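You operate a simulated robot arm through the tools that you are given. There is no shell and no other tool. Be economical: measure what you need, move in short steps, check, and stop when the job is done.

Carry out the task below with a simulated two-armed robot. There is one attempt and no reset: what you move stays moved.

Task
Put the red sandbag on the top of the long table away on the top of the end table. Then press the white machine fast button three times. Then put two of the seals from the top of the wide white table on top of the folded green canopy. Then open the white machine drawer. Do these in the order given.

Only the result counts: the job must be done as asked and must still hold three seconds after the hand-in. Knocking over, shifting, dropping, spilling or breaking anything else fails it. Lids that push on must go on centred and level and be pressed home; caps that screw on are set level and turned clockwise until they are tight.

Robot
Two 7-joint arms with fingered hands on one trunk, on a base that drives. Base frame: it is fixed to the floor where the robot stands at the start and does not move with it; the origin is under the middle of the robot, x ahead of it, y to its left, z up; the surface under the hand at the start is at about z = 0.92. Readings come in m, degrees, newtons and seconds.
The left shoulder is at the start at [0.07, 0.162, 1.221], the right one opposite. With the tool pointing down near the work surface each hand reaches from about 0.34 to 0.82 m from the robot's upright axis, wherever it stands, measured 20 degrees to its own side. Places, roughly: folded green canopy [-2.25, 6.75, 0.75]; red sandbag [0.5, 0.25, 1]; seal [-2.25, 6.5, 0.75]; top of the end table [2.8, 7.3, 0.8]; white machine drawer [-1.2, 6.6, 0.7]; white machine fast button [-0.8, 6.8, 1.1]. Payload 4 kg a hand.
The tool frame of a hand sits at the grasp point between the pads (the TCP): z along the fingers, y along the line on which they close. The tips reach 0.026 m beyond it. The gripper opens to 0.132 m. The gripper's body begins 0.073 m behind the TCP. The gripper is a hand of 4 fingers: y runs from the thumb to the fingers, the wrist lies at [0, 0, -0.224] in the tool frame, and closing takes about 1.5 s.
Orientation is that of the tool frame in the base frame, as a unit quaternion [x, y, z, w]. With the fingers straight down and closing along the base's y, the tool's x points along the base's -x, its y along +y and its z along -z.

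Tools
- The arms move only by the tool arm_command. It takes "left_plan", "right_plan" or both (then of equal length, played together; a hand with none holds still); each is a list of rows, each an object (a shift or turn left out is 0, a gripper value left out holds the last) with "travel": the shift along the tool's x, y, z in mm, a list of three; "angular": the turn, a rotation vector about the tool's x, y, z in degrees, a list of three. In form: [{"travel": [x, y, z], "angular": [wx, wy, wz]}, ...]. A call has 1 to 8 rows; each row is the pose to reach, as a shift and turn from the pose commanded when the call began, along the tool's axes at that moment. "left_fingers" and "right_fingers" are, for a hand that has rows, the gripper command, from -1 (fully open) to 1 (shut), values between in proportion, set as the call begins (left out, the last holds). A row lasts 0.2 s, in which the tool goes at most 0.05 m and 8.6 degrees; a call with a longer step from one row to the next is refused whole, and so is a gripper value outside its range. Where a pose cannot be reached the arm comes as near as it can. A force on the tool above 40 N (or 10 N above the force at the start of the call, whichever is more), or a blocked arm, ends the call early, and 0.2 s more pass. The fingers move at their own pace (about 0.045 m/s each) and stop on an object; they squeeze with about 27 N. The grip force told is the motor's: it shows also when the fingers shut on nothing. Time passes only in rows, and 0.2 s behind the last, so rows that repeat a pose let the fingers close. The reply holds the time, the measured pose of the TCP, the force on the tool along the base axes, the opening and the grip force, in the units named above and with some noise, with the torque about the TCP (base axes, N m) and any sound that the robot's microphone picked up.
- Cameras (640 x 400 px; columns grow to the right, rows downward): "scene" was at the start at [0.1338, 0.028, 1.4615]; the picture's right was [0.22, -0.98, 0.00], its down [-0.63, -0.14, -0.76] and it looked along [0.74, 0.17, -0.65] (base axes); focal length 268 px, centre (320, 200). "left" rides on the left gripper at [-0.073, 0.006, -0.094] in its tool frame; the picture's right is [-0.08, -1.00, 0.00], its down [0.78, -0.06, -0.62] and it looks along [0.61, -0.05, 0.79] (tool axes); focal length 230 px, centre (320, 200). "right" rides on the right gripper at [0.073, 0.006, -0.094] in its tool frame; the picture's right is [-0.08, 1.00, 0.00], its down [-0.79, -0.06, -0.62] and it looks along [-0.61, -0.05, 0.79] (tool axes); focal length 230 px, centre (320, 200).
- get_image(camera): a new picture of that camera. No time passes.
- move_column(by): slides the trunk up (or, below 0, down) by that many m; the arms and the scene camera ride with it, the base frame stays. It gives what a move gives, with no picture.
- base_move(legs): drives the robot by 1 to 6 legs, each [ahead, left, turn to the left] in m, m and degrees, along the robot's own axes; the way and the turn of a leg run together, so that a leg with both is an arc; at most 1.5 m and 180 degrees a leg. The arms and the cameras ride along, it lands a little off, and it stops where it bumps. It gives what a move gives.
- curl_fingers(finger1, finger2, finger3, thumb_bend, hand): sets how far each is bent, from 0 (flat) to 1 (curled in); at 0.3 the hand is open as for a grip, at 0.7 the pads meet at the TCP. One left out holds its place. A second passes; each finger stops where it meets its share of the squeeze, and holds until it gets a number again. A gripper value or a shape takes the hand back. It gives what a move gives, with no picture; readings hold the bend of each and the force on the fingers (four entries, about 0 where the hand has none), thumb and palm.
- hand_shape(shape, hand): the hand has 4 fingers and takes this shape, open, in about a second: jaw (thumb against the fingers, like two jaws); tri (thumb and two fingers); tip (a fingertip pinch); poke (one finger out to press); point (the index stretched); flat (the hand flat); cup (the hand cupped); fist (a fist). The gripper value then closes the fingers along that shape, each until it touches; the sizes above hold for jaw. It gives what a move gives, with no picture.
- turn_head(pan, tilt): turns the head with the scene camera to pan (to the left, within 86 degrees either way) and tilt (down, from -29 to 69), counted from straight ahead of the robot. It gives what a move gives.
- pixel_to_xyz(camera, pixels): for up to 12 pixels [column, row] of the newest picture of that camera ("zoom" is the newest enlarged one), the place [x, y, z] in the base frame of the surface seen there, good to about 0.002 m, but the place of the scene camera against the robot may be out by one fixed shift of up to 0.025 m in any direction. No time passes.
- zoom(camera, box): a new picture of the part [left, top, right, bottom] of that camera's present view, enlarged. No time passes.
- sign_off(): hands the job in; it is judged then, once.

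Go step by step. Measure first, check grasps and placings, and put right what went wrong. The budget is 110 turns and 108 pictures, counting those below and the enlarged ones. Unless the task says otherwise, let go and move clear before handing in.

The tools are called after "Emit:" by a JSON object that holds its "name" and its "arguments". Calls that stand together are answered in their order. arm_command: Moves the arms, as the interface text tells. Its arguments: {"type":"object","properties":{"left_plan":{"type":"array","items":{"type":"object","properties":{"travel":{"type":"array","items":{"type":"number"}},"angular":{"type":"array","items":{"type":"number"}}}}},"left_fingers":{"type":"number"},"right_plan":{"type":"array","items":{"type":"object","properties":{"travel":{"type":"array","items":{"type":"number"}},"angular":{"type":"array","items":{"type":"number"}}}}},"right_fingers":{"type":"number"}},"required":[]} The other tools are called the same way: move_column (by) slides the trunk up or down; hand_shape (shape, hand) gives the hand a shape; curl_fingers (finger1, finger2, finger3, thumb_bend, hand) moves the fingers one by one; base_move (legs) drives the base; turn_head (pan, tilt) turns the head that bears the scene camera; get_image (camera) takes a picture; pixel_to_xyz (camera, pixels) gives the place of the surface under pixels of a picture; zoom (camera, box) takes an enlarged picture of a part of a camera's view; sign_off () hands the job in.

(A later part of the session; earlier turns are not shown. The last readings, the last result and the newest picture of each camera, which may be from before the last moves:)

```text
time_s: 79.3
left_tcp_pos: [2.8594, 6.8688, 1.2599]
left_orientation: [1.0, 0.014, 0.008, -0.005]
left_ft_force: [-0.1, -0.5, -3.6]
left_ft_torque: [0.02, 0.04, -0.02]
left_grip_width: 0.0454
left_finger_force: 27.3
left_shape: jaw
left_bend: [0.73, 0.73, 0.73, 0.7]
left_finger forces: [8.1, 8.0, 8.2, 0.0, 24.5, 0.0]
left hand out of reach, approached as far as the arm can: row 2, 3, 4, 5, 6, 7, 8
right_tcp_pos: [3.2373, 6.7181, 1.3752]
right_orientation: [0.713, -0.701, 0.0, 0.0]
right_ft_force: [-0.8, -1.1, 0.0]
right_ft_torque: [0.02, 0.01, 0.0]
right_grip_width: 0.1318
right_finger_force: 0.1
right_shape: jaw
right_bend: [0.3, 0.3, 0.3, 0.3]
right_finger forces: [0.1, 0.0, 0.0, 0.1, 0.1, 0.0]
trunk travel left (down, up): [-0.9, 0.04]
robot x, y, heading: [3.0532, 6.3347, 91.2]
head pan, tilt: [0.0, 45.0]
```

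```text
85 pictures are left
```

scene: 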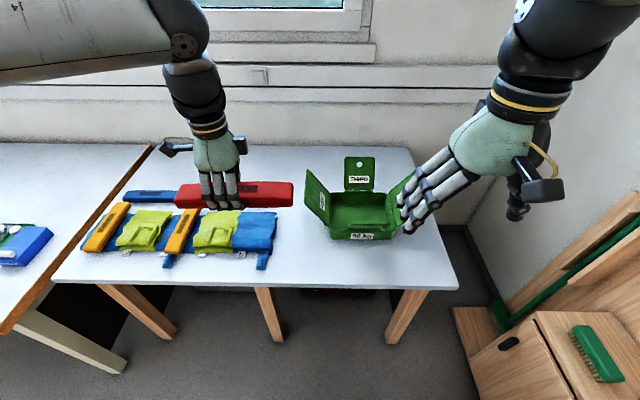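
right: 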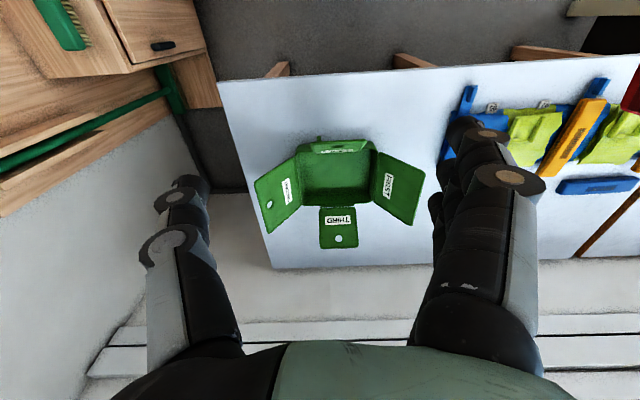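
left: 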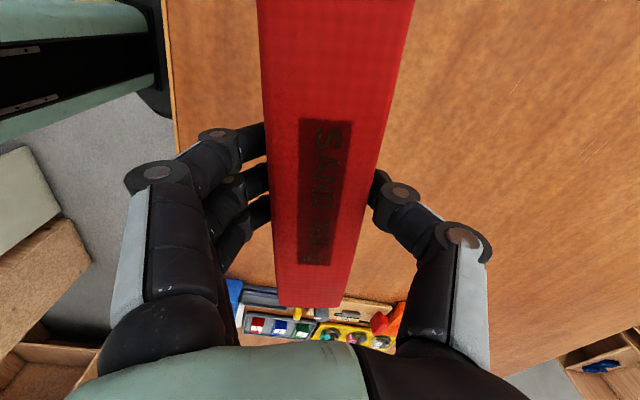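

The hand is now straight but short of the target by about (0.12, 0.11). I'll cover that by driving the base 0.12 right and 0.11 ahead.

Emit:
{"name": "base_move", "arguments": {"legs": [[0, -0.12, -1], [0.11, 0, 0]]}}

Emit:
{"name": "get_image", "arguments": {"camera": "scene"}}

```text
time_s: 81.3
left_tcp_pos: [2.993, 6.9782, 1.2642]
left_orientation: [1.0, 0.004, 0.008, -0.008]
left_ft_force: [1.1, -0.3, -3.0]
left_ft_torque: [0.01, 0.04, 0.04]
left_grip_width: 0.0455
left_finger_force: 27.3
left_shape: jaw
left_bend: [0.73, 0.73, 0.73, 0.7]
left_finger forces: [8.1, 8.3, 8.4, 0.0, 24.5, 0.0]
right_tcp_pos: [3.3673, 6.818, 1.3775]
right_orientation: [-0.707, 0.707, 0.002, 0.003]
right_ft_force: [0.1, -0.1, 0.8]
right_ft_torque: [0.03, -0.01, -0.01]
right_grip_width: 0.1318
right_finger_force: 0.1
right_shape: jaw
right_bend: [0.3, 0.3, 0.3, 0.3]
right_finger forces: [0.0, 0.0, 0.0, 0.1, 0.0, 0.1]
trunk travel left (down, up): [-0.9, 0.04]
robot x, y, heading: [3.1728, 6.4445, 90.1]
head pan, tilt: [0.0, 45.0]
```

```text
84 pictures are left
```

scene: 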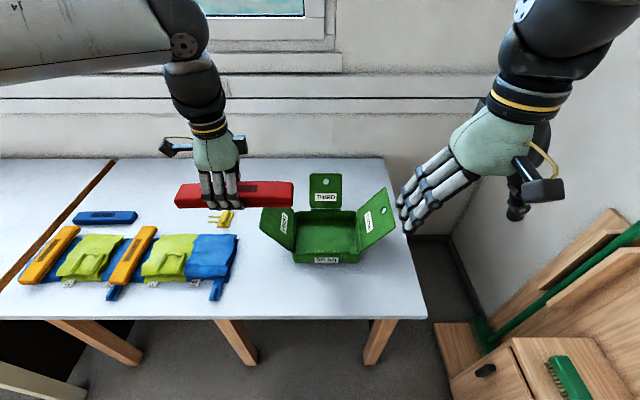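

The hand is over the spot at (2.993, 6.978). I'll lower the trunk 0.25 and then descend with the arm.

Emit:
{"name": "move_column", "arguments": {"by": -0.25}}

Emit:
{"name": "arm_command", "arguments": {"left_plan": [{"travel": [0, 0, 30]}, {"travel": [0, 0, 60]}, {"travel": [0, 0, 90]}, {"travel": [0, 0, 120]}]}}

Emit:
{"name": "get_image", "arguments": {"camera": "scene"}}

Emit:
{"name": "get_image", "arguments": {"camera": "left"}}

```text
time_s: 83.9
left_tcp_pos: [2.9936, 6.9818, 1.0106]
left_orientation: [1.0, 0.004, 0.007, -0.006]
left_ft_force: [0.2, 0.0, -4.1]
left_ft_torque: [0.0, 0.01, 0.0]
left_grip_width: 0.0456
left_finger_force: 27.2
left_shape: jaw
left_bend: [0.73, 0.73, 0.73, 0.7]
left_finger forces: [8.1, 8.1, 8.3, 0.0, 24.6, 0.1]
right_tcp_pos: [3.3661, 6.8234, 1.1256]
right_orientation: [-0.707, 0.707, 0.0, 0.0]
right_ft_force: [-0.1, 0.5, -1.1]
right_ft_torque: [0.0, 0.0, -0.01]
right_grip_width: 0.1317
right_finger_force: 0.0
right_shape: jaw
right_bend: [0.3, 0.3, 0.3, 0.3]
right_finger forces: [0.1, 0.0, 0.1, 0.0, 0.0, 0.0]
trunk travel left (down, up): [-0.65, 0.29]
robot x, y, heading: [3.1744, 6.4467, 90.2]
head pan, tilt: [0.0, 45.0]
```

```text
time_s: 84.9
left_tcp_pos: [2.9873, 6.98, 0.8925]
left_orientation: [1.0, 0.004, 0.009, -0.006]
left_ft_force: [-0.3, 0.2, -3.4]
left_ft_torque: [-0.01, 0.03, -0.02]
left_grip_width: 0.0454
left_finger_force: 27.0
left_shape: jaw
left_bend: [0.73, 0.73, 0.73, 0.7]
left_finger forces: [8.0, 8.1, 8.2, 0.0, 24.2, 0.1]
left hand out of reach, approached as far as the arm can: row 4
right_tcp_pos: [3.366, 6.8237, 1.1252]
right_orientation: [0.707, -0.707, 0.0, 0.001]
right_ft_force: [0.7, 0.5, -1.0]
right_ft_torque: [0.0, 0.0, 0.01]
right_grip_width: 0.1317
right_finger_force: 0.1
right_shape: jaw
right_bend: [0.3, 0.3, 0.3, 0.3]
right_finger forces: [0.1, 0.0, 0.0, 0.0, 0.0, 0.0]
trunk travel left (down, up): [-0.65, 0.29]
robot x, y, heading: [3.176, 6.4449, 89.8]
head pan, tilt: [0.0, 45.0]
```

```text
83 pictures are left
```

scene: 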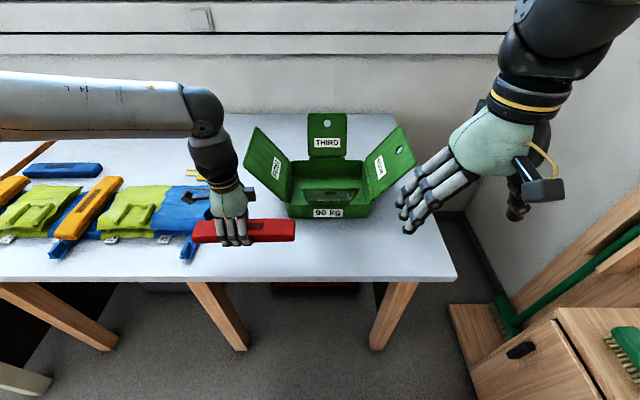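

```text
82 pictures are left
```

left: 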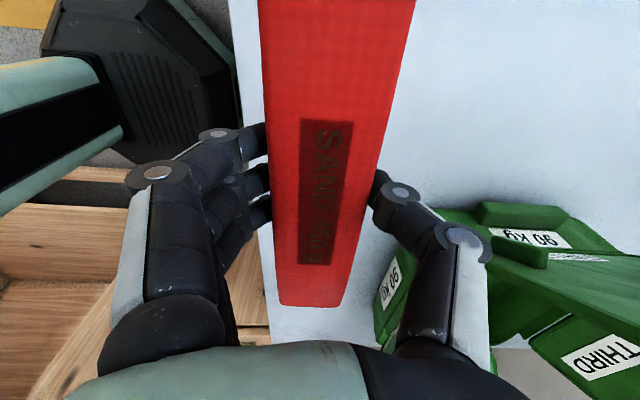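

The bag hangs level in front of the crate. I'll check the clearance between the thumb and the crate flap near (445,215) before the final lowering.

Emit:
{"name": "pixel_to_xyz", "arguments": {"camera": "left", "pixels": [[440, 213], [460, 213], [485, 205], [390, 285], [400, 180], [465, 235], [490, 300], [330, 300], [340, 180], [380, 200], [248, 100]]}}

```text
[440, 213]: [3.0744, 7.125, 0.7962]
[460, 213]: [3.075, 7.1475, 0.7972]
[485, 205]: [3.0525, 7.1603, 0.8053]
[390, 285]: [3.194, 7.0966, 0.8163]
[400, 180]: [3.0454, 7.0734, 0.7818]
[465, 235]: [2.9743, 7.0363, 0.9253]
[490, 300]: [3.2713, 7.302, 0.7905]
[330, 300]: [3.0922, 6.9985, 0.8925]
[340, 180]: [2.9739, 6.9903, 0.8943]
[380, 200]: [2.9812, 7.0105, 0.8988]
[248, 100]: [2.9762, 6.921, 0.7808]
```

Clearances are fine (thumb y≈7.04, crate y≈7.10). I'll lower the trunk by 0.078 so the bag touches down.

Emit:
{"name": "move_column", "arguments": {"by": -0.078}}

Emit:
{"name": "get_image", "arguments": {"camera": "left"}}

```text
time_s: 86.1
left_tcp_pos: [2.9886, 6.9802, 0.8148]
left_orientation: [1.0, 0.003, 0.01, -0.007]
left_ft_force: [0.0, -0.4, -3.3]
left_ft_torque: [-0.04, -0.01, -0.02]
left_grip_width: 0.0456
left_finger_force: 26.9
left_shape: jaw
left_bend: [0.73, 0.73, 0.73, 0.7]
left_finger forces: [8.0, 8.1, 8.1, 0.0, 24.3, 0.1]
right_tcp_pos: [3.367, 6.8234, 1.047]
right_orientation: [0.707, -0.707, 0.0, 0.0]
right_ft_force: [-0.2, -0.9, 0.0]
right_ft_torque: [0.04, -0.01, 0.0]
right_grip_width: 0.132
right_finger_force: 0.1
right_shape: jaw
right_bend: [0.3, 0.3, 0.3, 0.3]
right_finger forces: [0.0, 0.0, 0.0, 0.0, 0.1, 0.1]
trunk travel left (down, up): [-0.572, 0.368]
robot x, y, heading: [3.1749, 6.4474, 89.9]
head pan, tilt: [0.0, 45.0]
```

```text
81 pictures are left
```

left: 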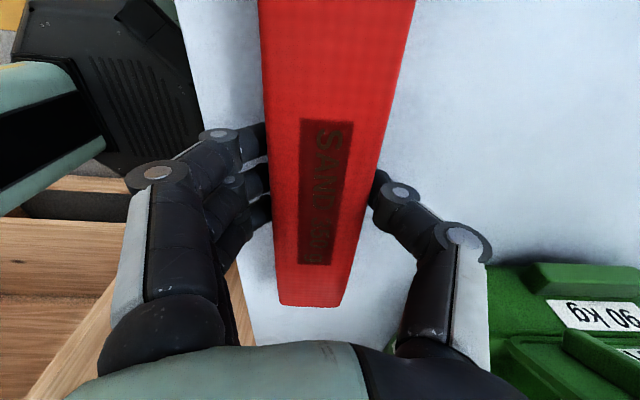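

No contact yet (force still −3.3 N). I'll lower a few more millimetres.

Emit:
{"name": "move_column", "arguments": {"by": -0.004}}

```text
time_s: 86.6
left_tcp_pos: [2.9874, 6.9805, 0.8113]
left_orientation: [1.0, 0.004, 0.01, -0.008]
left_ft_force: [-0.4, -0.2, 3.2]
left_ft_torque: [-0.15, 0.04, 0.03]
left_grip_width: 0.0456
left_finger_force: 27.6
left_shape: jaw
left_bend: [0.74, 0.74, 0.73, 0.7]
left_finger forces: [9.1, 8.7, 8.2, 0.0, 25.7, 0.0]
right_tcp_pos: [3.3673, 6.8232, 1.0445]
right_orientation: [-0.707, 0.707, 0.001, 0.001]
right_ft_force: [-0.3, 0.6, 0.0]
right_ft_torque: [-0.02, -0.04, 0.03]
right_grip_width: 0.1316
right_finger_force: 0.0
right_shape: jaw
right_bend: [0.3, 0.3, 0.3, 0.3]
right_finger forces: [0.1, 0.0, 0.0, 0.1, 0.0, 0.1]
trunk travel left (down, up): [-0.568, 0.372]
robot x, y, heading: [3.1771, 6.4457, 89.9]
head pan, tilt: [0.0, 45.0]
```

The force flipped to +3.2 N, so the bag is on the table. I'll open partway and raise the trunk.

Emit:
{"name": "arm_command", "arguments": {"left_plan": [{}, {}, {}, {}, {}, {}], "left_fingers": -0.2}}

Emit:
{"name": "get_image", "arguments": {"camera": "left"}}

```text
time_s: 88.0
left_tcp_pos: [2.9872, 6.9812, 0.8103]
left_orientation: [1.0, 0.004, 0.01, -0.006]
left_ft_force: [-0.7, -0.4, 0.7]
left_ft_torque: [0.02, 0.04, 0.01]
left_grip_width: 0.0788
left_finger_force: 0.1
left_shape: jaw
left_bend: [0.71, 0.71, 0.71, 0.71]
left_finger forces: [0.0, 0.0, 0.0, 0.1, 0.1, 0.0]
right_tcp_pos: [3.3665, 6.8228, 1.0445]
right_orientation: [-0.707, 0.707, 0.0, -0.001]
right_ft_force: [0.4, 0.7, 0.4]
right_ft_torque: [0.0, 0.01, 0.01]
right_grip_width: 0.1319
right_finger_force: 0.0
right_shape: jaw
right_bend: [0.3, 0.3, 0.3, 0.3]
right_finger forces: [0.0, 0.0, 0.0, 0.1, 0.0, 0.0]
trunk travel left (down, up): [-0.568, 0.372]
robot x, y, heading: [3.1748, 6.4474, 90.1]
head pan, tilt: [0.0, 45.0]
```

```text
80 pictures are left
```

left: 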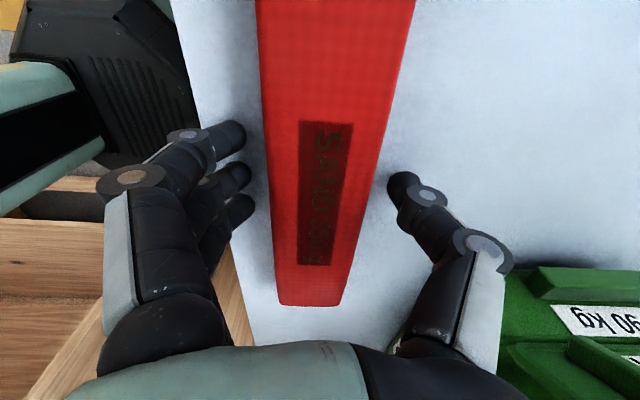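

The bag is free and lying on the top. I'll raise the trunk straight up and look at the result.

Emit:
{"name": "move_column", "arguments": {"by": 0.35}}

Emit:
{"name": "get_image", "arguments": {"camera": "scene"}}

```text
time_s: 91.4
left_tcp_pos: [2.9882, 6.9796, 1.1607]
left_orientation: [1.0, 0.004, 0.01, -0.006]
left_ft_force: [-0.1, 0.2, 0.8]
left_ft_torque: [-0.02, -0.01, -0.02]
left_grip_width: 0.0787
left_finger_force: 0.0
left_shape: jaw
left_bend: [0.71, 0.71, 0.71, 0.71]
left_finger forces: [0.0, 0.0, 0.1, 0.0, 0.0, 0.1]
right_tcp_pos: [3.3679, 6.824, 1.3931]
right_orientation: [0.707, -0.707, 0.0, 0.0]
right_ft_force: [-0.9, -0.2, -0.3]
right_ft_torque: [-0.03, 0.0, 0.03]
right_grip_width: 0.1319
right_finger_force: 0.0
right_shape: jaw
right_bend: [0.3, 0.3, 0.3, 0.3]
right_finger forces: [0.0, 0.1, 0.0, 0.0, 0.0, 0.1]
trunk travel left (down, up): [-0.918, 0.022]
robot x, y, heading: [3.1723, 6.4431, 89.8]
head pan, tilt: [0.0, 45.0]
```

```text
79 pictures are left
```

scene: 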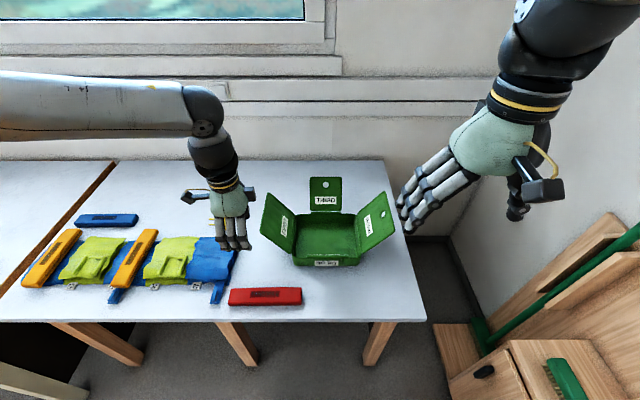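

The sandbag lies flat on the end table at (265,297) and nothing else moved. Next I'll back away and strafe left towards the white machine.

Emit:
{"name": "base_move", "arguments": {"legs": [[-0.95, 0, 0], [0, 1.5, 0], [0, 1.5, 0]]}}

Emit:
{"name": "turn_head", "arguments": {"pan": 40, "tilt": 25}}

Emit:
{"name": "get_image", "arguments": {"camera": "scene"}}

```text
time_s: 110.3
left_tcp_pos: [0.0205, 6.0006, 1.1606]
left_orientation: [1.0, 0.014, 0.009, -0.006]
left_ft_force: [0.6, -0.2, 0.3]
left_ft_torque: [-0.01, 0.04, 0.05]
left_grip_width: 0.0786
left_finger_force: 0.1
left_shape: jaw
left_bend: [0.71, 0.71, 0.71, 0.71]
left_finger forces: [0.0, 0.1, 0.0, 0.0, 0.0, 0.0]
right_tcp_pos: [0.4025, 5.8513, 1.393]
right_orientation: [0.713, -0.701, 0.0, 0.001]
right_ft_force: [0.3, 0.0, 0.2]
right_ft_torque: [-0.05, -0.01, -0.04]
right_grip_width: 0.1317
right_finger_force: 0.2
right_shape: jaw
right_bend: [0.3, 0.3, 0.3, 0.3]
right_finger forces: [0.0, 0.0, 0.0, 0.0, 0.1, 0.1]
trunk travel left (down, up): [-0.918, 0.022]
robot x, y, heading: [0.2166, 5.4678, 90.9]
head pan, tilt: [0.0, 45.0]
```

```text
time_s: 111.4
left_tcp_pos: [0.02, 6.0, 1.1601]
left_orientation: [1.0, 0.013, 0.009, -0.006]
left_ft_force: [-0.4, 0.0, 0.0]
left_ft_torque: [-0.02, -0.02, 0.02]
left_grip_width: 0.0789
left_finger_force: 0.1
left_shape: jaw
left_bend: [0.71, 0.71, 0.71, 0.71]
left_finger forces: [0.0, 0.0, 0.0, 0.1, 0.0, 0.0]
right_tcp_pos: [0.402, 5.8506, 1.3932]
right_orientation: [0.713, -0.701, 0.0, 0.0]
right_ft_force: [-0.5, -0.2, 0.4]
right_ft_torque: [-0.01, 0.0, 0.01]
right_grip_width: 0.1317
right_finger_force: 0.1
right_shape: jaw
right_bend: [0.3, 0.3, 0.3, 0.3]
right_finger forces: [0.0, 0.1, 0.1, 0.0, 0.0, 0.0]
trunk travel left (down, up): [-0.918, 0.022]
robot x, y, heading: [0.2178, 5.4696, 90.9]
head pan, tilt: [40.0, 25.0]
```

```text
78 pictures are left
```

scene: 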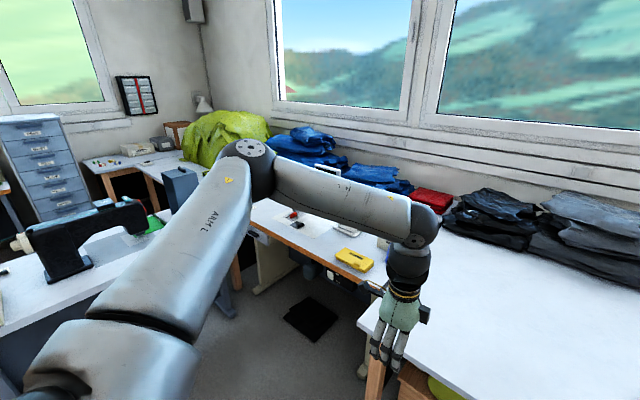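

The machine is hidden behind the left arm. I'll check the floor and the grey counter before strafing further.

Emit:
{"name": "pixel_to_xyz", "arguments": {"camera": "scene", "pixels": [[90, 290], [30, 330], [260, 370], [310, 320], [390, 315], [300, 245], [355, 262], [345, 230], [235, 300], [60, 260]]}}

Emit:
{"name": "base_move", "arguments": {"legs": [[0, 0.85, 0]]}}

Emit:
{"name": "turn_head", "arguments": {"pan": -5, "tilt": 25}}

Emit:
{"name": "get_image", "arguments": {"camera": "scene"}}

```text
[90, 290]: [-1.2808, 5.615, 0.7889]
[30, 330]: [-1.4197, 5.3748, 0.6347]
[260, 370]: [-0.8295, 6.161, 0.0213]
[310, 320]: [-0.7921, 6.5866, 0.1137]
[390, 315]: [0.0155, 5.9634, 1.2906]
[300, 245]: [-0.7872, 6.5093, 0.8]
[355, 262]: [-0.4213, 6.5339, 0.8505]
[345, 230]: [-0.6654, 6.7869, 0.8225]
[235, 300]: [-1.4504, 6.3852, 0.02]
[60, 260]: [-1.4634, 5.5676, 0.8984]
```

```text
time_s: 115.8
left_tcp_pos: [-0.8217, 5.9856, 1.161]
left_orientation: [1.0, 0.014, 0.008, -0.006]
left_ft_force: [-0.3, -0.4, 0.5]
left_ft_torque: [0.01, 0.07, -0.03]
left_grip_width: 0.0788
left_finger_force: 0.2
left_shape: jaw
left_bend: [0.71, 0.71, 0.71, 0.71]
left_finger forces: [0.0, 0.0, 0.0, 0.1, 0.1, 0.0]
right_tcp_pos: [-0.4394, 5.8356, 1.3926]
right_orientation: [0.713, -0.701, 0.0, 0.0]
right_ft_force: [0.7, -0.6, -0.1]
right_ft_torque: [0.0, 0.02, -0.01]
right_grip_width: 0.1319
right_finger_force: 0.0
right_shape: jaw
right_bend: [0.3, 0.3, 0.3, 0.3]
right_finger forces: [0.1, 0.0, 0.1, 0.1, 0.0, 0.0]
trunk travel left (down, up): [-0.918, 0.022]
robot x, y, heading: [-0.6252, 5.4527, 91.1]
head pan, tilt: [40.0, 25.0]
```

```text
time_s: 117.0
left_tcp_pos: [-0.8233, 5.9864, 1.1606]
left_orientation: [1.0, 0.013, 0.01, -0.007]
left_ft_force: [-0.8, 0.5, -0.7]
left_ft_torque: [-0.03, 0.0, 0.02]
left_grip_width: 0.0786
left_finger_force: 0.0
left_shape: jaw
left_bend: [0.71, 0.71, 0.71, 0.71]
left_finger forces: [0.1, 0.1, 0.1, 0.0, 0.1, 0.1]
right_tcp_pos: [-0.4406, 5.8363, 1.3922]
right_orientation: [0.713, -0.701, 0.0, 0.0]
right_ft_force: [0.0, 0.3, 0.7]
right_ft_torque: [0.01, 0.03, 0.01]
right_grip_width: 0.1322
right_finger_force: 0.2
right_shape: jaw
right_bend: [0.3, 0.3, 0.3, 0.3]
right_finger forces: [0.0, 0.1, 0.1, 0.1, 0.1, 0.1]
trunk travel left (down, up): [-0.918, 0.022]
robot x, y, heading: [-0.6275, 5.4537, 91.3]
head pan, tilt: [-5.0, 25.0]
```

```text
77 pictures are left
```

scene: 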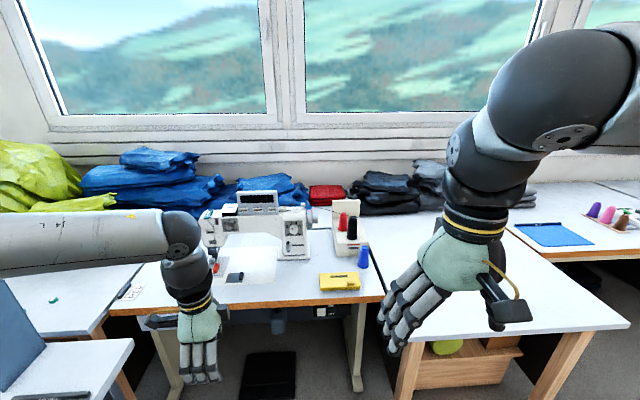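

Emit:
{"name": "zoom", "arguments": {"camera": "scene", "box": [190, 175, 390, 300]}}

Emit:
{"name": "zoom", "arguments": {"camera": "scene", "box": [90, 270, 330, 400]}}

```text
3.20 times, centred on (290, 238) of scene
```

zoom: 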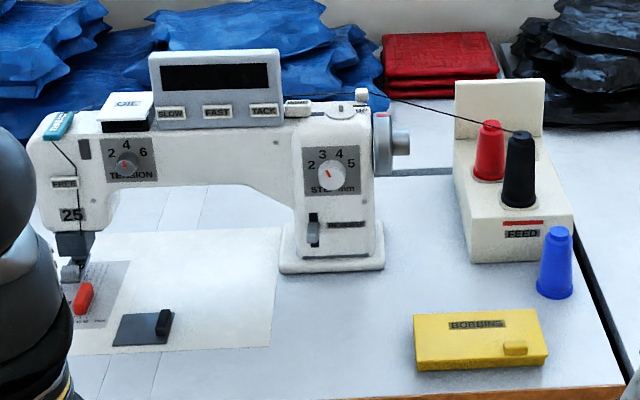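

```text
2.67 times, centred on (210, 335) of scene
```

zoom: 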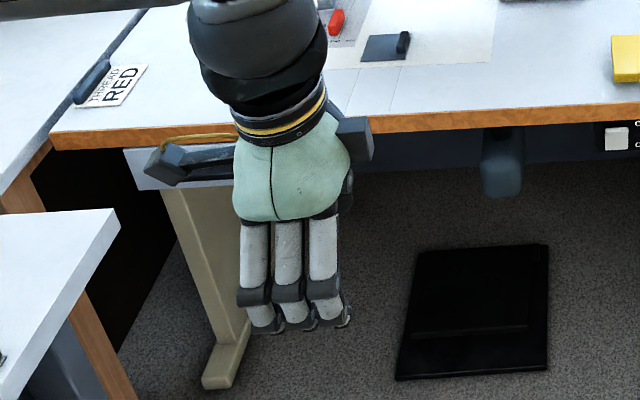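

The panel on top of the machine shows SLOW, FAST and TACK at (258,210). I'll measure the panel's geometry.

Emit:
{"name": "zoom", "arguments": {"camera": "scene", "box": [230, 185, 290, 222]}}

Emit:
{"name": "pixel_to_xyz", "arguments": {"camera": "scene", "pixels": [[258, 210], [244, 210], [272, 210], [258, 200], [258, 206], [258, 214], [258, 225], [290, 225], [240, 270], [300, 255], [325, 302]]}}

```text
10.67 times, centred on (260, 204) of scene
```

zoom: 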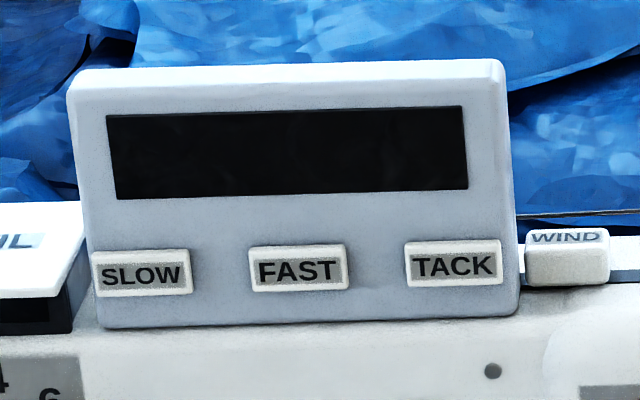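

```text
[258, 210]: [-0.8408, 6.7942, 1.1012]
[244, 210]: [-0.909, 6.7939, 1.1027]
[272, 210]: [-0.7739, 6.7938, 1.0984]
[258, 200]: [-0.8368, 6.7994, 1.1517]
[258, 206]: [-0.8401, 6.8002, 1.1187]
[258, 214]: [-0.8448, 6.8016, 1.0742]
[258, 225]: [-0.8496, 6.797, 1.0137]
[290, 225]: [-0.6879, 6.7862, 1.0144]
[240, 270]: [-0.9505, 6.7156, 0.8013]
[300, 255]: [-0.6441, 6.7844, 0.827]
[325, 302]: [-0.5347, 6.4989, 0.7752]
```

FAST is a 43 mm wide button with a vertical face at about (−0.841, 6.794, 1.10). I'll shape the left hand to poke and pitch it to point forward while still clear of everything.

Emit:
{"name": "hand_shape", "arguments": {"hand": "left", "shape": "poke"}}

Emit:
{"name": "arm_command", "arguments": {"left_plan": [{"travel": [0, -15, 0], "angular": [8.5, 0, 0]}, {"travel": [0, -30, 0], "angular": [17, 0, 0]}, {"travel": [0, -45, 0], "angular": [25.5, 0, 0]}, {"travel": [0, -60, 0], "angular": [34, 0, 0]}, {"travel": [0, -75, 0], "angular": [42.5, 0, 0]}, {"travel": [0, -90, 0], "angular": [51, 0, 0]}, {"travel": [0, -105, 0], "angular": [59.5, 0, 0]}, {"travel": [0, -120, 0], "angular": [68, 0, 0]}]}}

```text
time_s: 117.9
left_tcp_pos: [-0.8226, 5.9841, 1.1599]
left_orientation: [1.0, 0.013, 0.009, -0.006]
left_ft_force: [0.6, -0.9, 0.5]
left_ft_torque: [0.01, 0.01, -0.02]
left_grip_width: 0.0001
left_finger_force: 0.1
left_shape: poke
left_bend: [1.0, 1.0, 1.0, 0.46]
left_finger forces: [0.0, 0.1, 0.0, 0.1, 0.0, 0.0]
right_tcp_pos: [-0.441, 5.8351, 1.393]
right_orientation: [0.713, -0.701, 0.0, 0.0]
right_ft_force: [0.3, 0.8, 0.0]
right_ft_torque: [0.0, -0.01, 0.05]
right_grip_width: 0.1318
right_finger_force: 0.0
right_shape: jaw
right_bend: [0.3, 0.3, 0.3, 0.3]
right_finger forces: [0.0, 0.1, 0.0, 0.0, 0.1, 0.0]
trunk travel left (down, up): [-0.918, 0.022]
robot x, y, heading: [-0.6275, 5.4586, 91.1]
head pan, tilt: [-5.0, 25.0]
```

```text
time_s: 119.7
left_tcp_pos: [-0.8364, 6.101, 1.1753]
left_orientation: [0.825, 0.016, 0.0, -0.564]
left_ft_force: [-0.6, -0.8, 0.4]
left_ft_torque: [0.04, -0.01, -0.02]
left_grip_width: 0.0003
left_finger_force: 0.0
left_shape: poke
left_bend: [1.0, 1.0, 1.0, 0.46]
left_finger forces: [0.0, 0.0, 0.1, 0.0, 0.1, 0.0]
left hand out of reach, approached as far as the arm can: row 8
right_tcp_pos: [-0.4416, 5.8346, 1.394]
right_orientation: [0.714, -0.7, 0.0, 0.0]
right_ft_force: [-0.4, -0.6, -0.2]
right_ft_torque: [0.0, -0.01, -0.01]
right_grip_width: 0.1319
right_finger_force: 0.0
right_shape: jaw
right_bend: [0.3, 0.3, 0.3, 0.3]
right_finger forces: [0.1, 0.0, 0.0, 0.1, 0.0, 0.1]
trunk travel left (down, up): [-0.918, 0.022]
robot x, y, heading: [-0.6295, 5.4555, 91.0]
head pan, tilt: [-5.0, 25.0]
```

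The hand is pitched about 69°. I'll look at which finger is extended.

Emit:
{"name": "get_image", "arguments": {"camera": "left"}}

Emit:
{"name": "get_image", "arguments": {"camera": "scene"}}

```text
73 pictures are left
```

left: 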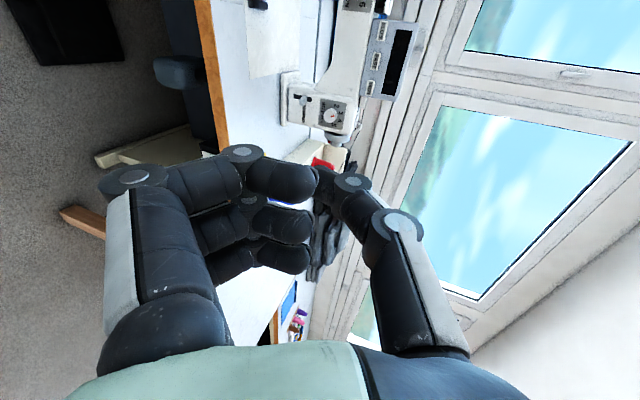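

```text
72 pictures are left
```

scene: 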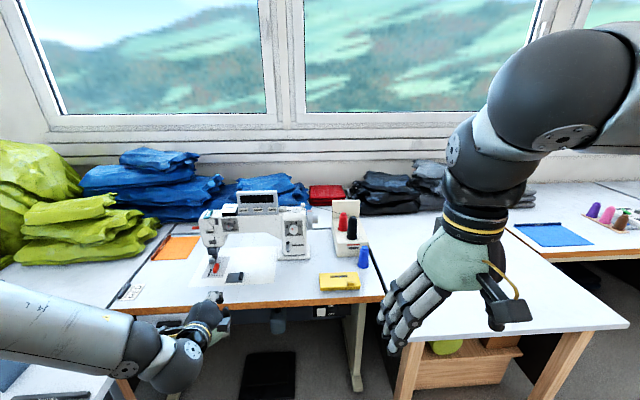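

Poke shows all fingers curled; I'll switch to "point" (index stretched) and look again.

Emit:
{"name": "hand_shape", "arguments": {"hand": "left", "shape": "point"}}

Emit:
{"name": "get_image", "arguments": {"camera": "left"}}

```text
time_s: 120.6
left_tcp_pos: [-0.8356, 6.1, 1.1758]
left_orientation: [0.826, 0.015, 0.001, -0.564]
left_ft_force: [0.1, 0.2, -0.4]
left_ft_torque: [-0.02, 0.02, 0.07]
left_grip_width: 0.1257
left_finger_force: 0.0
left_shape: point
left_bend: [0.28, 1.0, 1.0, 0.54]
left_finger forces: [0.1, 0.0, 0.0, 0.0, 0.0, 0.0]
right_tcp_pos: [-0.4408, 5.836, 1.3933]
right_orientation: [0.714, -0.701, 0.001, 0.0]
right_ft_force: [0.0, -0.2, -0.3]
right_ft_torque: [-0.02, 0.01, 0.0]
right_grip_width: 0.1318
right_finger_force: 0.1
right_shape: jaw
right_bend: [0.3, 0.3, 0.3, 0.3]
right_finger forces: [0.1, 0.0, 0.1, 0.0, 0.0, 0.0]
trunk travel left (down, up): [-0.918, 0.022]
robot x, y, heading: [-0.6318, 5.4549, 90.9]
head pan, tilt: [-5.0, 25.0]
```

```text
71 pictures are left
```

left: 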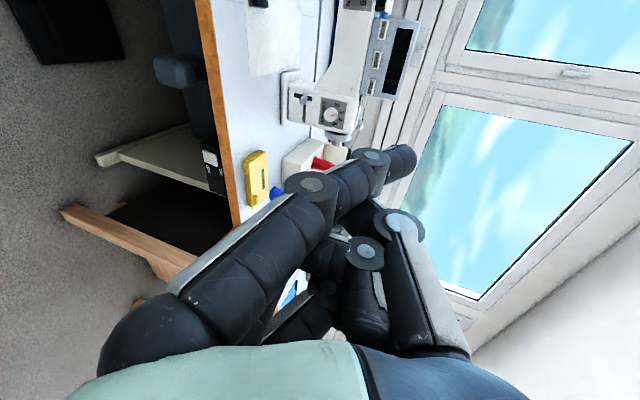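

The index is out but still slightly bent, so I'll straighten it fully, lower the trunk, and finish the pitch to horizontal.

Emit:
{"name": "curl_fingers", "arguments": {"hand": "left", "finger1": 0, "finger2": 1, "finger3": 1, "thumb_bend": 0.9}}

Emit:
{"name": "move_column", "arguments": {"by": -0.12}}

Emit:
{"name": "arm_command", "arguments": {"left_plan": [{"angular": [7, 0, 0]}, {"angular": [14, 0, 0]}, {"angular": [21, 0, 0]}, {"angular": [21, 0, 0]}]}}

Emit:
{"name": "get_image", "arguments": {"camera": "left"}}

```text
time_s: 121.6
left_tcp_pos: [-0.8361, 6.1008, 1.1772]
left_orientation: [0.825, 0.016, 0.001, -0.565]
left_ft_force: [-0.1, -0.5, 0.1]
left_ft_torque: [0.02, 0.02, 0.01]
left_grip_width: 0.0745
left_finger_force: 0.1
left_shape: fingers
left_bend: [0.0, 1.0, 1.0, 0.88]
left_finger forces: [0.1, 0.0, 0.1, 0.0, 0.0, 0.1]
right_tcp_pos: [-0.4407, 5.836, 1.3933]
right_orientation: [0.713, -0.701, 0.0, 0.0]
right_ft_force: [0.2, 0.0, -0.1]
right_ft_torque: [0.0, 0.02, -0.01]
right_grip_width: 0.1317
right_finger_force: 0.1
right_shape: jaw
right_bend: [0.3, 0.3, 0.3, 0.3]
right_finger forces: [0.1, 0.0, 0.0, 0.0, 0.0, 0.1]
trunk travel left (down, up): [-0.918, 0.022]
robot x, y, heading: [-0.624, 5.4527, 91.2]
head pan, tilt: [-5.0, 25.0]
```

```text
time_s: 123.1
left_tcp_pos: [-0.8368, 6.1007, 1.0572]
left_orientation: [0.825, 0.016, 0.001, -0.564]
left_ft_force: [-0.1, -0.1, 0.5]
left_ft_torque: [0.01, 0.01, -0.02]
left_grip_width: 0.0747
left_finger_force: 0.1
left_shape: fingers
left_bend: [0.0, 1.0, 1.0, 0.88]
left_finger forces: [0.1, 0.0, 0.0, 0.0, 0.1, 0.1]
right_tcp_pos: [-0.4406, 5.8359, 1.2738]
right_orientation: [0.713, -0.701, 0.0, 0.0]
right_ft_force: [-0.9, 0.5, 0.6]
right_ft_torque: [0.01, 0.02, -0.01]
right_grip_width: 0.1319
right_finger_force: 0.0
right_shape: jaw
right_bend: [0.3, 0.3, 0.3, 0.3]
right_finger forces: [0.0, 0.0, 0.1, 0.1, 0.1, 0.1]
trunk travel left (down, up): [-0.798, 0.142]
robot x, y, heading: [-0.6259, 5.4555, 90.9]
head pan, tilt: [-5.0, 25.0]
```

```text
time_s: 124.1
left_tcp_pos: [-0.8824, 6.1107, 1.1455]
left_orientation: [0.726, 0.012, 0.004, -0.688]
left_ft_force: [-0.4, 0.8, -0.1]
left_ft_torque: [0.03, -0.01, 0.0]
left_grip_width: 0.0748
left_finger_force: 0.1
left_shape: fingers
left_bend: [0.0, 1.0, 1.0, 0.88]
left_finger forces: [0.0, 0.0, 0.1, 0.0, 0.0, 0.0]
left hand out of reach, approached as far as the arm can: row 1, 2, 3, 4
right_tcp_pos: [-0.4412, 5.8346, 1.2742]
right_orientation: [0.713, -0.701, 0.0, 0.0]
right_ft_force: [0.8, -0.5, -0.1]
right_ft_torque: [0.06, 0.0, 0.0]
right_grip_width: 0.1318
right_finger_force: 0.1
right_shape: jaw
right_bend: [0.3, 0.3, 0.3, 0.3]
right_finger forces: [0.0, 0.0, 0.0, 0.0, 0.0, 0.1]
trunk travel left (down, up): [-0.798, 0.142]
robot x, y, heading: [-0.6224, 5.4557, 91.1]
head pan, tilt: [-5.0, 25.0]
```

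```text
70 pictures are left
```

left: 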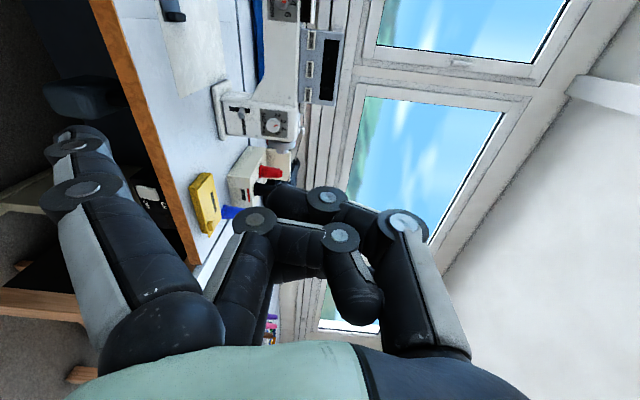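

The index is now straight. I'll measure where the fingertip is relative to the TCP and where the FAST button appears (panel at (320,65)).

Emit:
{"name": "pixel_to_xyz", "arguments": {"camera": "left", "pixels": [[62, 132], [75, 130], [90, 140], [75, 160], [310, 70], [310, 40], [309, 102], [330, 70], [308, 180], [330, 195], [265, 190]]}}

Emit:
{"name": "zoom", "arguments": {"camera": "left", "box": [230, 0, 390, 100]}}

```text
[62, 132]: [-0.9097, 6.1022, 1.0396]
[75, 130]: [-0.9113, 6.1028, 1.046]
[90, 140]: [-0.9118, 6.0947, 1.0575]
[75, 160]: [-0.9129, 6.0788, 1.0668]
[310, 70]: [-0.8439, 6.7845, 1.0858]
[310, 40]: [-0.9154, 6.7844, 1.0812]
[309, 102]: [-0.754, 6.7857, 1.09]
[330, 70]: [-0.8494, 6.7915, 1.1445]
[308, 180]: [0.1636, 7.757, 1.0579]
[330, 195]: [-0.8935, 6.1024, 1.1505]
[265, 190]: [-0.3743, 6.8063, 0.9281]
```

```text
4.00 times, centred on (310, 50) of left
```

zoom: 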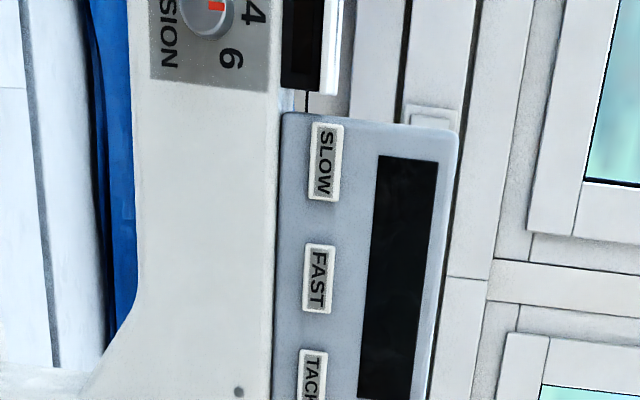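

The button is at (−0.843, 6.784, 1.086), but the index at bend 0 splays away from the hand axis. I'll set the index to 0.4, which points forward, and fold the thumb back flat.

Emit:
{"name": "curl_fingers", "arguments": {"hand": "left", "finger1": 0.4, "finger2": 1, "finger3": 1, "thumb_bend": 0}}

Emit:
{"name": "get_image", "arguments": {"camera": "left"}}

```text
time_s: 125.1
left_tcp_pos: [-0.8828, 6.1107, 1.1455]
left_orientation: [0.726, 0.012, 0.003, -0.688]
left_ft_force: [-0.2, -0.2, -0.5]
left_ft_torque: [0.0, -0.02, 0.0]
left_grip_width: 0.1397
left_finger_force: 0.1
left_shape: fingers
left_bend: [0.4, 1.0, 1.0, 0.0]
left_finger forces: [0.2, 0.0, 0.1, 0.0, 0.0, 0.0]
right_tcp_pos: [-0.441, 5.8356, 1.273]
right_orientation: [0.713, -0.701, 0.0, 0.0]
right_ft_force: [-0.3, 0.6, -0.1]
right_ft_torque: [-0.01, 0.01, 0.03]
right_grip_width: 0.1317
right_finger_force: 0.1
right_shape: jaw
right_bend: [0.3, 0.3, 0.3, 0.3]
right_finger forces: [0.1, 0.1, 0.0, 0.1, 0.1, 0.1]
trunk travel left (down, up): [-0.798, 0.142]
robot x, y, heading: [-0.6263, 5.4544, 91.0]
head pan, tilt: [-5.0, 25.0]
```

```text
68 pictures are left
```

left: 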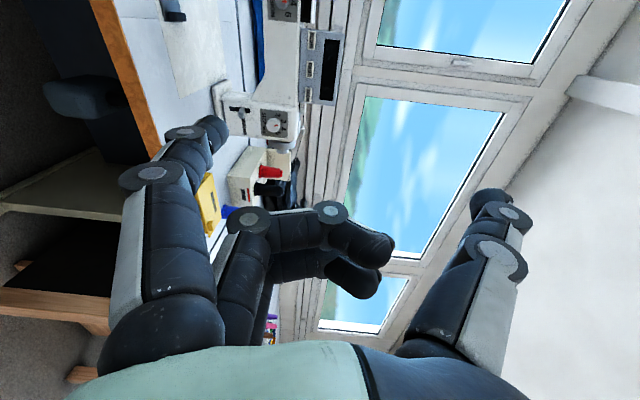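

Emit:
{"name": "pixel_to_xyz", "arguments": {"camera": "left", "pixels": [[212, 122], [218, 128], [222, 140], [208, 130], [478, 195], [330, 208]]}}

```text
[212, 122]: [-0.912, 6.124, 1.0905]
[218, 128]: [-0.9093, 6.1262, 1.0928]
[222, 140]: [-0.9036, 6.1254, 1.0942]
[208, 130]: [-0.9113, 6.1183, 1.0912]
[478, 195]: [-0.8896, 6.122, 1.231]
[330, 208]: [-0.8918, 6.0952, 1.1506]
```

The fingertip is at about (−0.903, 6.135, 1.091). Before driving in I'll check the left elbow against the counter and its black machine.

Emit:
{"name": "turn_head", "arguments": {"pan": 35, "tilt": 35}}

Emit:
{"name": "get_image", "arguments": {"camera": "scene"}}

Emit:
{"name": "pixel_to_xyz", "arguments": {"camera": "scene", "pixels": [[30, 150], [100, 330], [60, 380], [180, 380], [120, 200], [200, 300], [60, 230], [10, 300], [150, 250], [250, 250]]}}

```text
time_s: 126.1
left_tcp_pos: [-0.8826, 6.1107, 1.1436]
left_orientation: [0.726, 0.012, 0.004, -0.688]
left_ft_force: [0.2, 0.6, 0.3]
left_ft_torque: [-0.02, -0.01, -0.01]
left_grip_width: 0.1396
left_finger_force: 0.1
left_shape: fingers
left_bend: [0.4, 1.0, 1.0, 0.0]
left_finger forces: [0.0, 0.0, 0.0, 0.1, 0.0, 0.1]
right_tcp_pos: [-0.4412, 5.8348, 1.2731]
right_orientation: [0.714, -0.7, 0.0, 0.0]
right_ft_force: [0.7, -0.2, -0.7]
right_ft_torque: [0.01, 0.0, -0.01]
right_grip_width: 0.1322
right_finger_force: 0.0
right_shape: jaw
right_bend: [0.3, 0.3, 0.3, 0.3]
right_finger forces: [0.0, 0.0, 0.1, 0.1, 0.1, 0.1]
trunk travel left (down, up): [-0.798, 0.142]
robot x, y, heading: [-0.6257, 5.4568, 90.7]
head pan, tilt: [35.0, 35.0]
```

```text
67 pictures are left
```

scene: 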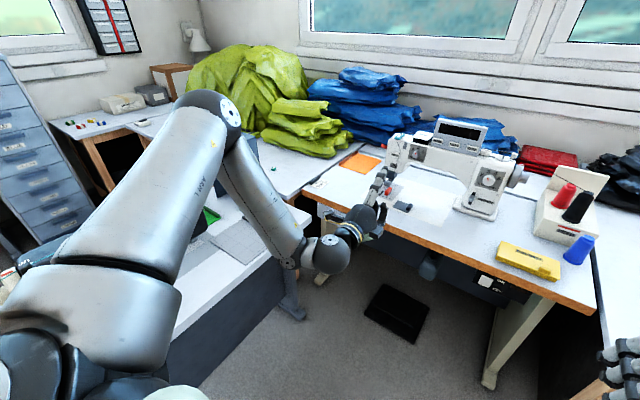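

```text
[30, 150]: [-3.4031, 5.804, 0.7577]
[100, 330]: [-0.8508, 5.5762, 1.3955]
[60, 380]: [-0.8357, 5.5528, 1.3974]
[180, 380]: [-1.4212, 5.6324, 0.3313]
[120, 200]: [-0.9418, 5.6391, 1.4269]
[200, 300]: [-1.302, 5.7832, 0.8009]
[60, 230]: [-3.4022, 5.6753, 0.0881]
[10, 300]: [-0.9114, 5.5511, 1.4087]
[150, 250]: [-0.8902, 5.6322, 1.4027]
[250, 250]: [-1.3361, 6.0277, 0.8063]
```

The elbow is high and clear. I'll drive 0.55 ahead and 0.06 right, then check.

Emit:
{"name": "base_move", "arguments": {"legs": [[0.55, -0.06, 0]]}}

Emit:
{"name": "get_image", "arguments": {"camera": "left"}}

```text
time_s: 129.4
left_tcp_pos: [-0.8113, 6.6739, 1.1456]
left_orientation: [0.726, 0.005, 0.01, -0.688]
left_ft_force: [-0.5, 0.6, 0.4]
left_ft_torque: [0.0, 0.0, 0.03]
left_grip_width: 0.1395
left_finger_force: 0.0
left_shape: fingers
left_bend: [0.4, 1.0, 1.0, 0.0]
left_finger forces: [0.0, 0.0, 0.0, 0.1, 0.0, 0.0]
right_tcp_pos: [-0.3769, 6.3885, 1.2735]
right_orientation: [-0.707, 0.708, 0.0, 0.001]
right_ft_force: [-0.2, -0.7, -0.2]
right_ft_torque: [0.01, -0.04, 0.0]
right_grip_width: 0.1318
right_finger_force: 0.0
right_shape: jaw
right_bend: [0.3, 0.3, 0.3, 0.3]
right_finger forces: [0.0, 0.1, 0.1, 0.1, 0.0, 0.0]
trunk travel left (down, up): [-0.798, 0.142]
robot x, y, heading: [-0.567, 6.0143, 89.7]
head pan, tilt: [35.0, 35.0]
```

```text
66 pictures are left
```

left: 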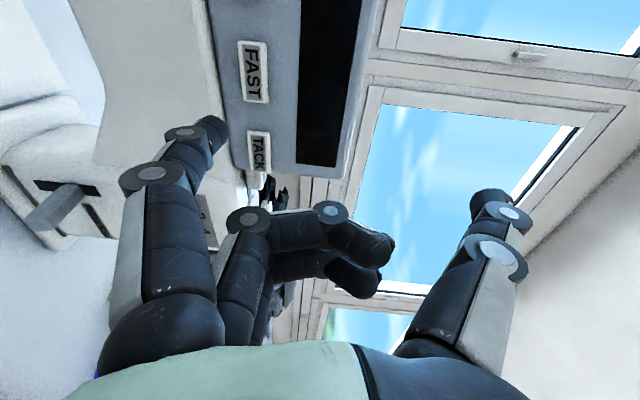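

Emit:
{"name": "pixel_to_xyz", "arguments": {"camera": "left", "pixels": [[253, 72], [253, 50], [253, 95], [218, 128], [222, 140], [212, 122], [260, 152], [230, 90], [475, 195], [345, 60], [280, 90]]}}

```text
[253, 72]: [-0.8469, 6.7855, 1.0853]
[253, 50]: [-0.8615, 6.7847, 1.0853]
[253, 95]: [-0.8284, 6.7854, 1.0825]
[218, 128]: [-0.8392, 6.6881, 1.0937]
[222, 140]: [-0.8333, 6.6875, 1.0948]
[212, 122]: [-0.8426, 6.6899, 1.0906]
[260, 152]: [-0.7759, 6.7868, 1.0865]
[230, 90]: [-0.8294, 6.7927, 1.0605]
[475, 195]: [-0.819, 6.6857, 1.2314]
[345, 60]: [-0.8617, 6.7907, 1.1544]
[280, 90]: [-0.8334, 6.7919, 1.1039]
```

Button centre is (−0.846, 6.785, 1.085) and the fingertip is about (−0.832, 6.697, 1.091). I'll align and approach 60 mm, leaving a gap, and check.

Emit:
{"name": "arm_command", "arguments": {"left_plan": [{"travel": [-7, 1, 20]}, {"travel": [-14, 3, 40]}, {"travel": [-14, 3, 60]}, {"travel": [-14, 3, 60]}]}}

Emit:
{"name": "get_image", "arguments": {"camera": "left"}}

```text
time_s: 130.4
left_tcp_pos: [-0.8274, 6.7344, 1.1395]
left_orientation: [0.726, 0.006, 0.01, -0.687]
left_ft_force: [-0.1, -0.9, -0.1]
left_ft_torque: [0.01, 0.0, -0.01]
left_grip_width: 0.1395
left_finger_force: 0.1
left_shape: fingers
left_bend: [0.4, 1.0, 1.0, 0.0]
left_finger forces: [0.0, 0.0, 0.0, 0.0, 0.0, 0.0]
right_tcp_pos: [-0.377, 6.3886, 1.2748]
right_orientation: [-0.707, 0.707, 0.001, 0.001]
right_ft_force: [-0.1, 0.4, -0.2]
right_ft_torque: [0.02, 0.02, 0.02]
right_grip_width: 0.1317
right_finger_force: 0.1
right_shape: jaw
right_bend: [0.3, 0.3, 0.3, 0.3]
right_finger forces: [0.1, 0.0, 0.0, 0.0, 0.1, 0.1]
trunk travel left (down, up): [-0.798, 0.142]
robot x, y, heading: [-0.567, 6.0131, 89.9]
head pan, tilt: [35.0, 35.0]
```

```text
65 pictures are left
```

left: 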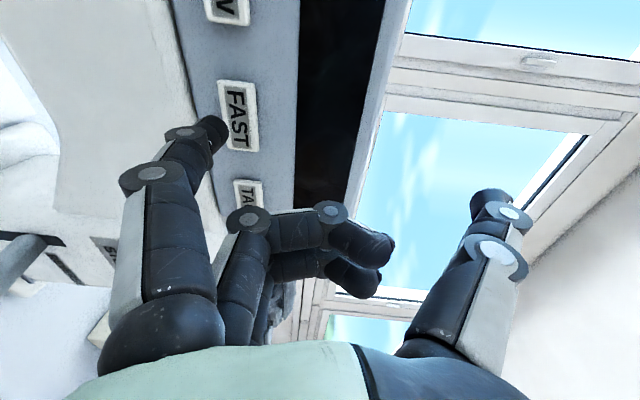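

The hand tracks well and the tip lines up with FAST at (238,116), about 27 mm away. I'll advance in small steps and watch for force and sound.

Emit:
{"name": "arm_command", "arguments": {"left_plan": [{"travel": [0, -1, 12]}, {"travel": [0, -1, 20]}, {"travel": [0, -1, 24]}, {"travel": [0, -1, 27]}]}}

```text
time_s: 131.4
left_tcp_pos: [-0.8269, 6.7614, 1.1375]
left_orientation: [0.727, 0.005, 0.01, -0.686]
left_ft_force: [-0.9, -1.6, 0.2]
left_ft_torque: [-0.1, 0.05, 0.06]
left_grip_width: 0.1397
left_finger_force: 0.4
left_shape: fingers
left_bend: [0.4, 1.0, 1.0, 0.0]
left_finger forces: [1.7, 0.0, 0.0, 0.0, 0.0, 0.1]
right_tcp_pos: [-0.3777, 6.3893, 1.2735]
right_orientation: [-0.706, 0.708, 0.002, 0.0]
right_ft_force: [0.3, 0.3, 0.3]
right_ft_torque: [-0.01, -0.01, -0.03]
right_grip_width: 0.132
right_finger_force: 0.0
right_shape: jaw
right_bend: [0.3, 0.3, 0.3, 0.3]
right_finger forces: [0.0, 0.1, 0.0, 0.0, 0.1, 0.0]
trunk travel left (down, up): [-0.798, 0.142]
robot x, y, heading: [-0.5667, 6.0153, 89.9]
head pan, tilt: [35.0, 35.0]
heard: click
```

Contact and a click: first press. I'll retract 15 mm and see whether the release makes any sound.

Emit:
{"name": "arm_command", "arguments": {"left_plan": [{"travel": [0, 0, -8]}, {"travel": [0, 0, -16]}, {"travel": [0, 0, -16]}]}}

Emit:
{"name": "get_image", "arguments": {"camera": "left"}}

```text
time_s: 132.2
left_tcp_pos: [-0.8256, 6.7466, 1.1381]
left_orientation: [0.726, 0.004, 0.01, -0.687]
left_ft_force: [-1.4, 0.0, -0.2]
left_ft_torque: [-0.01, 0.0, 0.0]
left_grip_width: 0.1394
left_finger_force: 0.1
left_shape: fingers
left_bend: [0.4, 1.0, 1.0, 0.0]
left_finger forces: [0.0, 0.0, 0.0, 0.0, 0.1, 0.0]
right_tcp_pos: [-0.3763, 6.3901, 1.2739]
right_orientation: [-0.706, 0.708, 0.001, -0.001]
right_ft_force: [0.4, -0.3, -0.1]
right_ft_torque: [-0.02, 0.0, -0.02]
right_grip_width: 0.1321
right_finger_force: 0.1
right_shape: jaw
right_bend: [0.3, 0.3, 0.3, 0.3]
right_finger forces: [0.0, 0.1, 0.1, 0.0, 0.1, 0.0]
trunk travel left (down, up): [-0.798, 0.142]
robot x, y, heading: [-0.5679, 6.0161, 89.9]
head pan, tilt: [35.0, 35.0]
```

```text
64 pictures are left
```

left: 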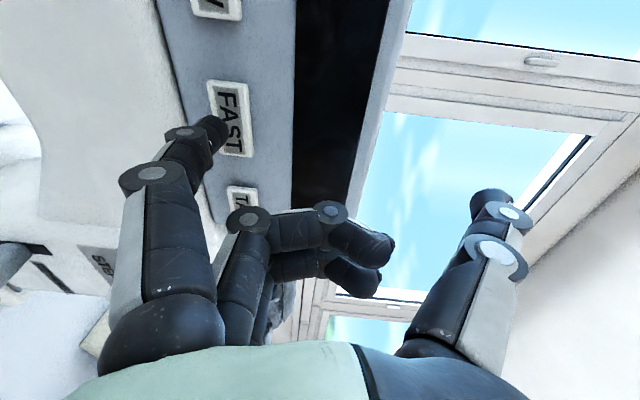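

Release was silent, so one click is one press. I'll do the second press and release.

Emit:
{"name": "arm_command", "arguments": {"left_plan": [{"travel": [0, 0, 8]}, {"travel": [0, 0, 13]}, {"travel": [0, 0, 16]}, {"travel": [0, 0, 16]}]}}

Emit:
{"name": "arm_command", "arguments": {"left_plan": [{"travel": [0, 0, -8]}, {"travel": [0, 0, -16]}, {"travel": [0, 0, -16]}]}}

```text
time_s: 133.2
left_tcp_pos: [-0.8255, 6.7617, 1.1392]
left_orientation: [0.726, 0.005, 0.01, -0.687]
left_ft_force: [0.6, -1.5, 0.3]
left_ft_torque: [-0.1, -0.01, 0.02]
left_grip_width: 0.1394
left_finger_force: 0.9
left_shape: fingers
left_bend: [0.4, 1.0, 1.0, 0.0]
left_finger forces: [1.6, 0.0, 0.0, 0.0, 0.0, 0.0]
right_tcp_pos: [-0.3769, 6.3897, 1.2734]
right_orientation: [-0.707, 0.708, 0.0, 0.002]
right_ft_force: [-0.5, -0.3, 0.0]
right_ft_torque: [-0.02, 0.0, -0.01]
right_grip_width: 0.1318
right_finger_force: 0.1
right_shape: jaw
right_bend: [0.3, 0.3, 0.3, 0.3]
right_finger forces: [0.1, 0.0, 0.0, 0.0, 0.0, 0.1]
trunk travel left (down, up): [-0.798, 0.142]
robot x, y, heading: [-0.569, 6.0142, 90.0]
head pan, tilt: [35.0, 35.0]
heard: click
```

```text
time_s: 134.0
left_tcp_pos: [-0.8252, 6.7461, 1.1379]
left_orientation: [0.726, 0.004, 0.01, -0.687]
left_ft_force: [-0.2, 0.0, -0.3]
left_ft_torque: [-0.01, -0.01, 0.01]
left_grip_width: 0.1395
left_finger_force: 0.0
left_shape: fingers
left_bend: [0.4, 1.0, 1.0, 0.0]
left_finger forces: [0.1, 0.0, 0.0, 0.0, 0.1, 0.0]
right_tcp_pos: [-0.377, 6.39, 1.2746]
right_orientation: [-0.707, 0.707, 0.0, -0.001]
right_ft_force: [0.3, -0.3, -0.4]
right_ft_torque: [0.0, -0.02, 0.03]
right_grip_width: 0.1317
right_finger_force: 0.1
right_shape: jaw
right_bend: [0.3, 0.3, 0.3, 0.3]
right_finger forces: [0.0, 0.1, 0.0, 0.0, 0.1, 0.0]
trunk travel left (down, up): [-0.798, 0.142]
robot x, y, heading: [-0.5732, 6.0121, 89.8]
head pan, tilt: [35.0, 35.0]
```

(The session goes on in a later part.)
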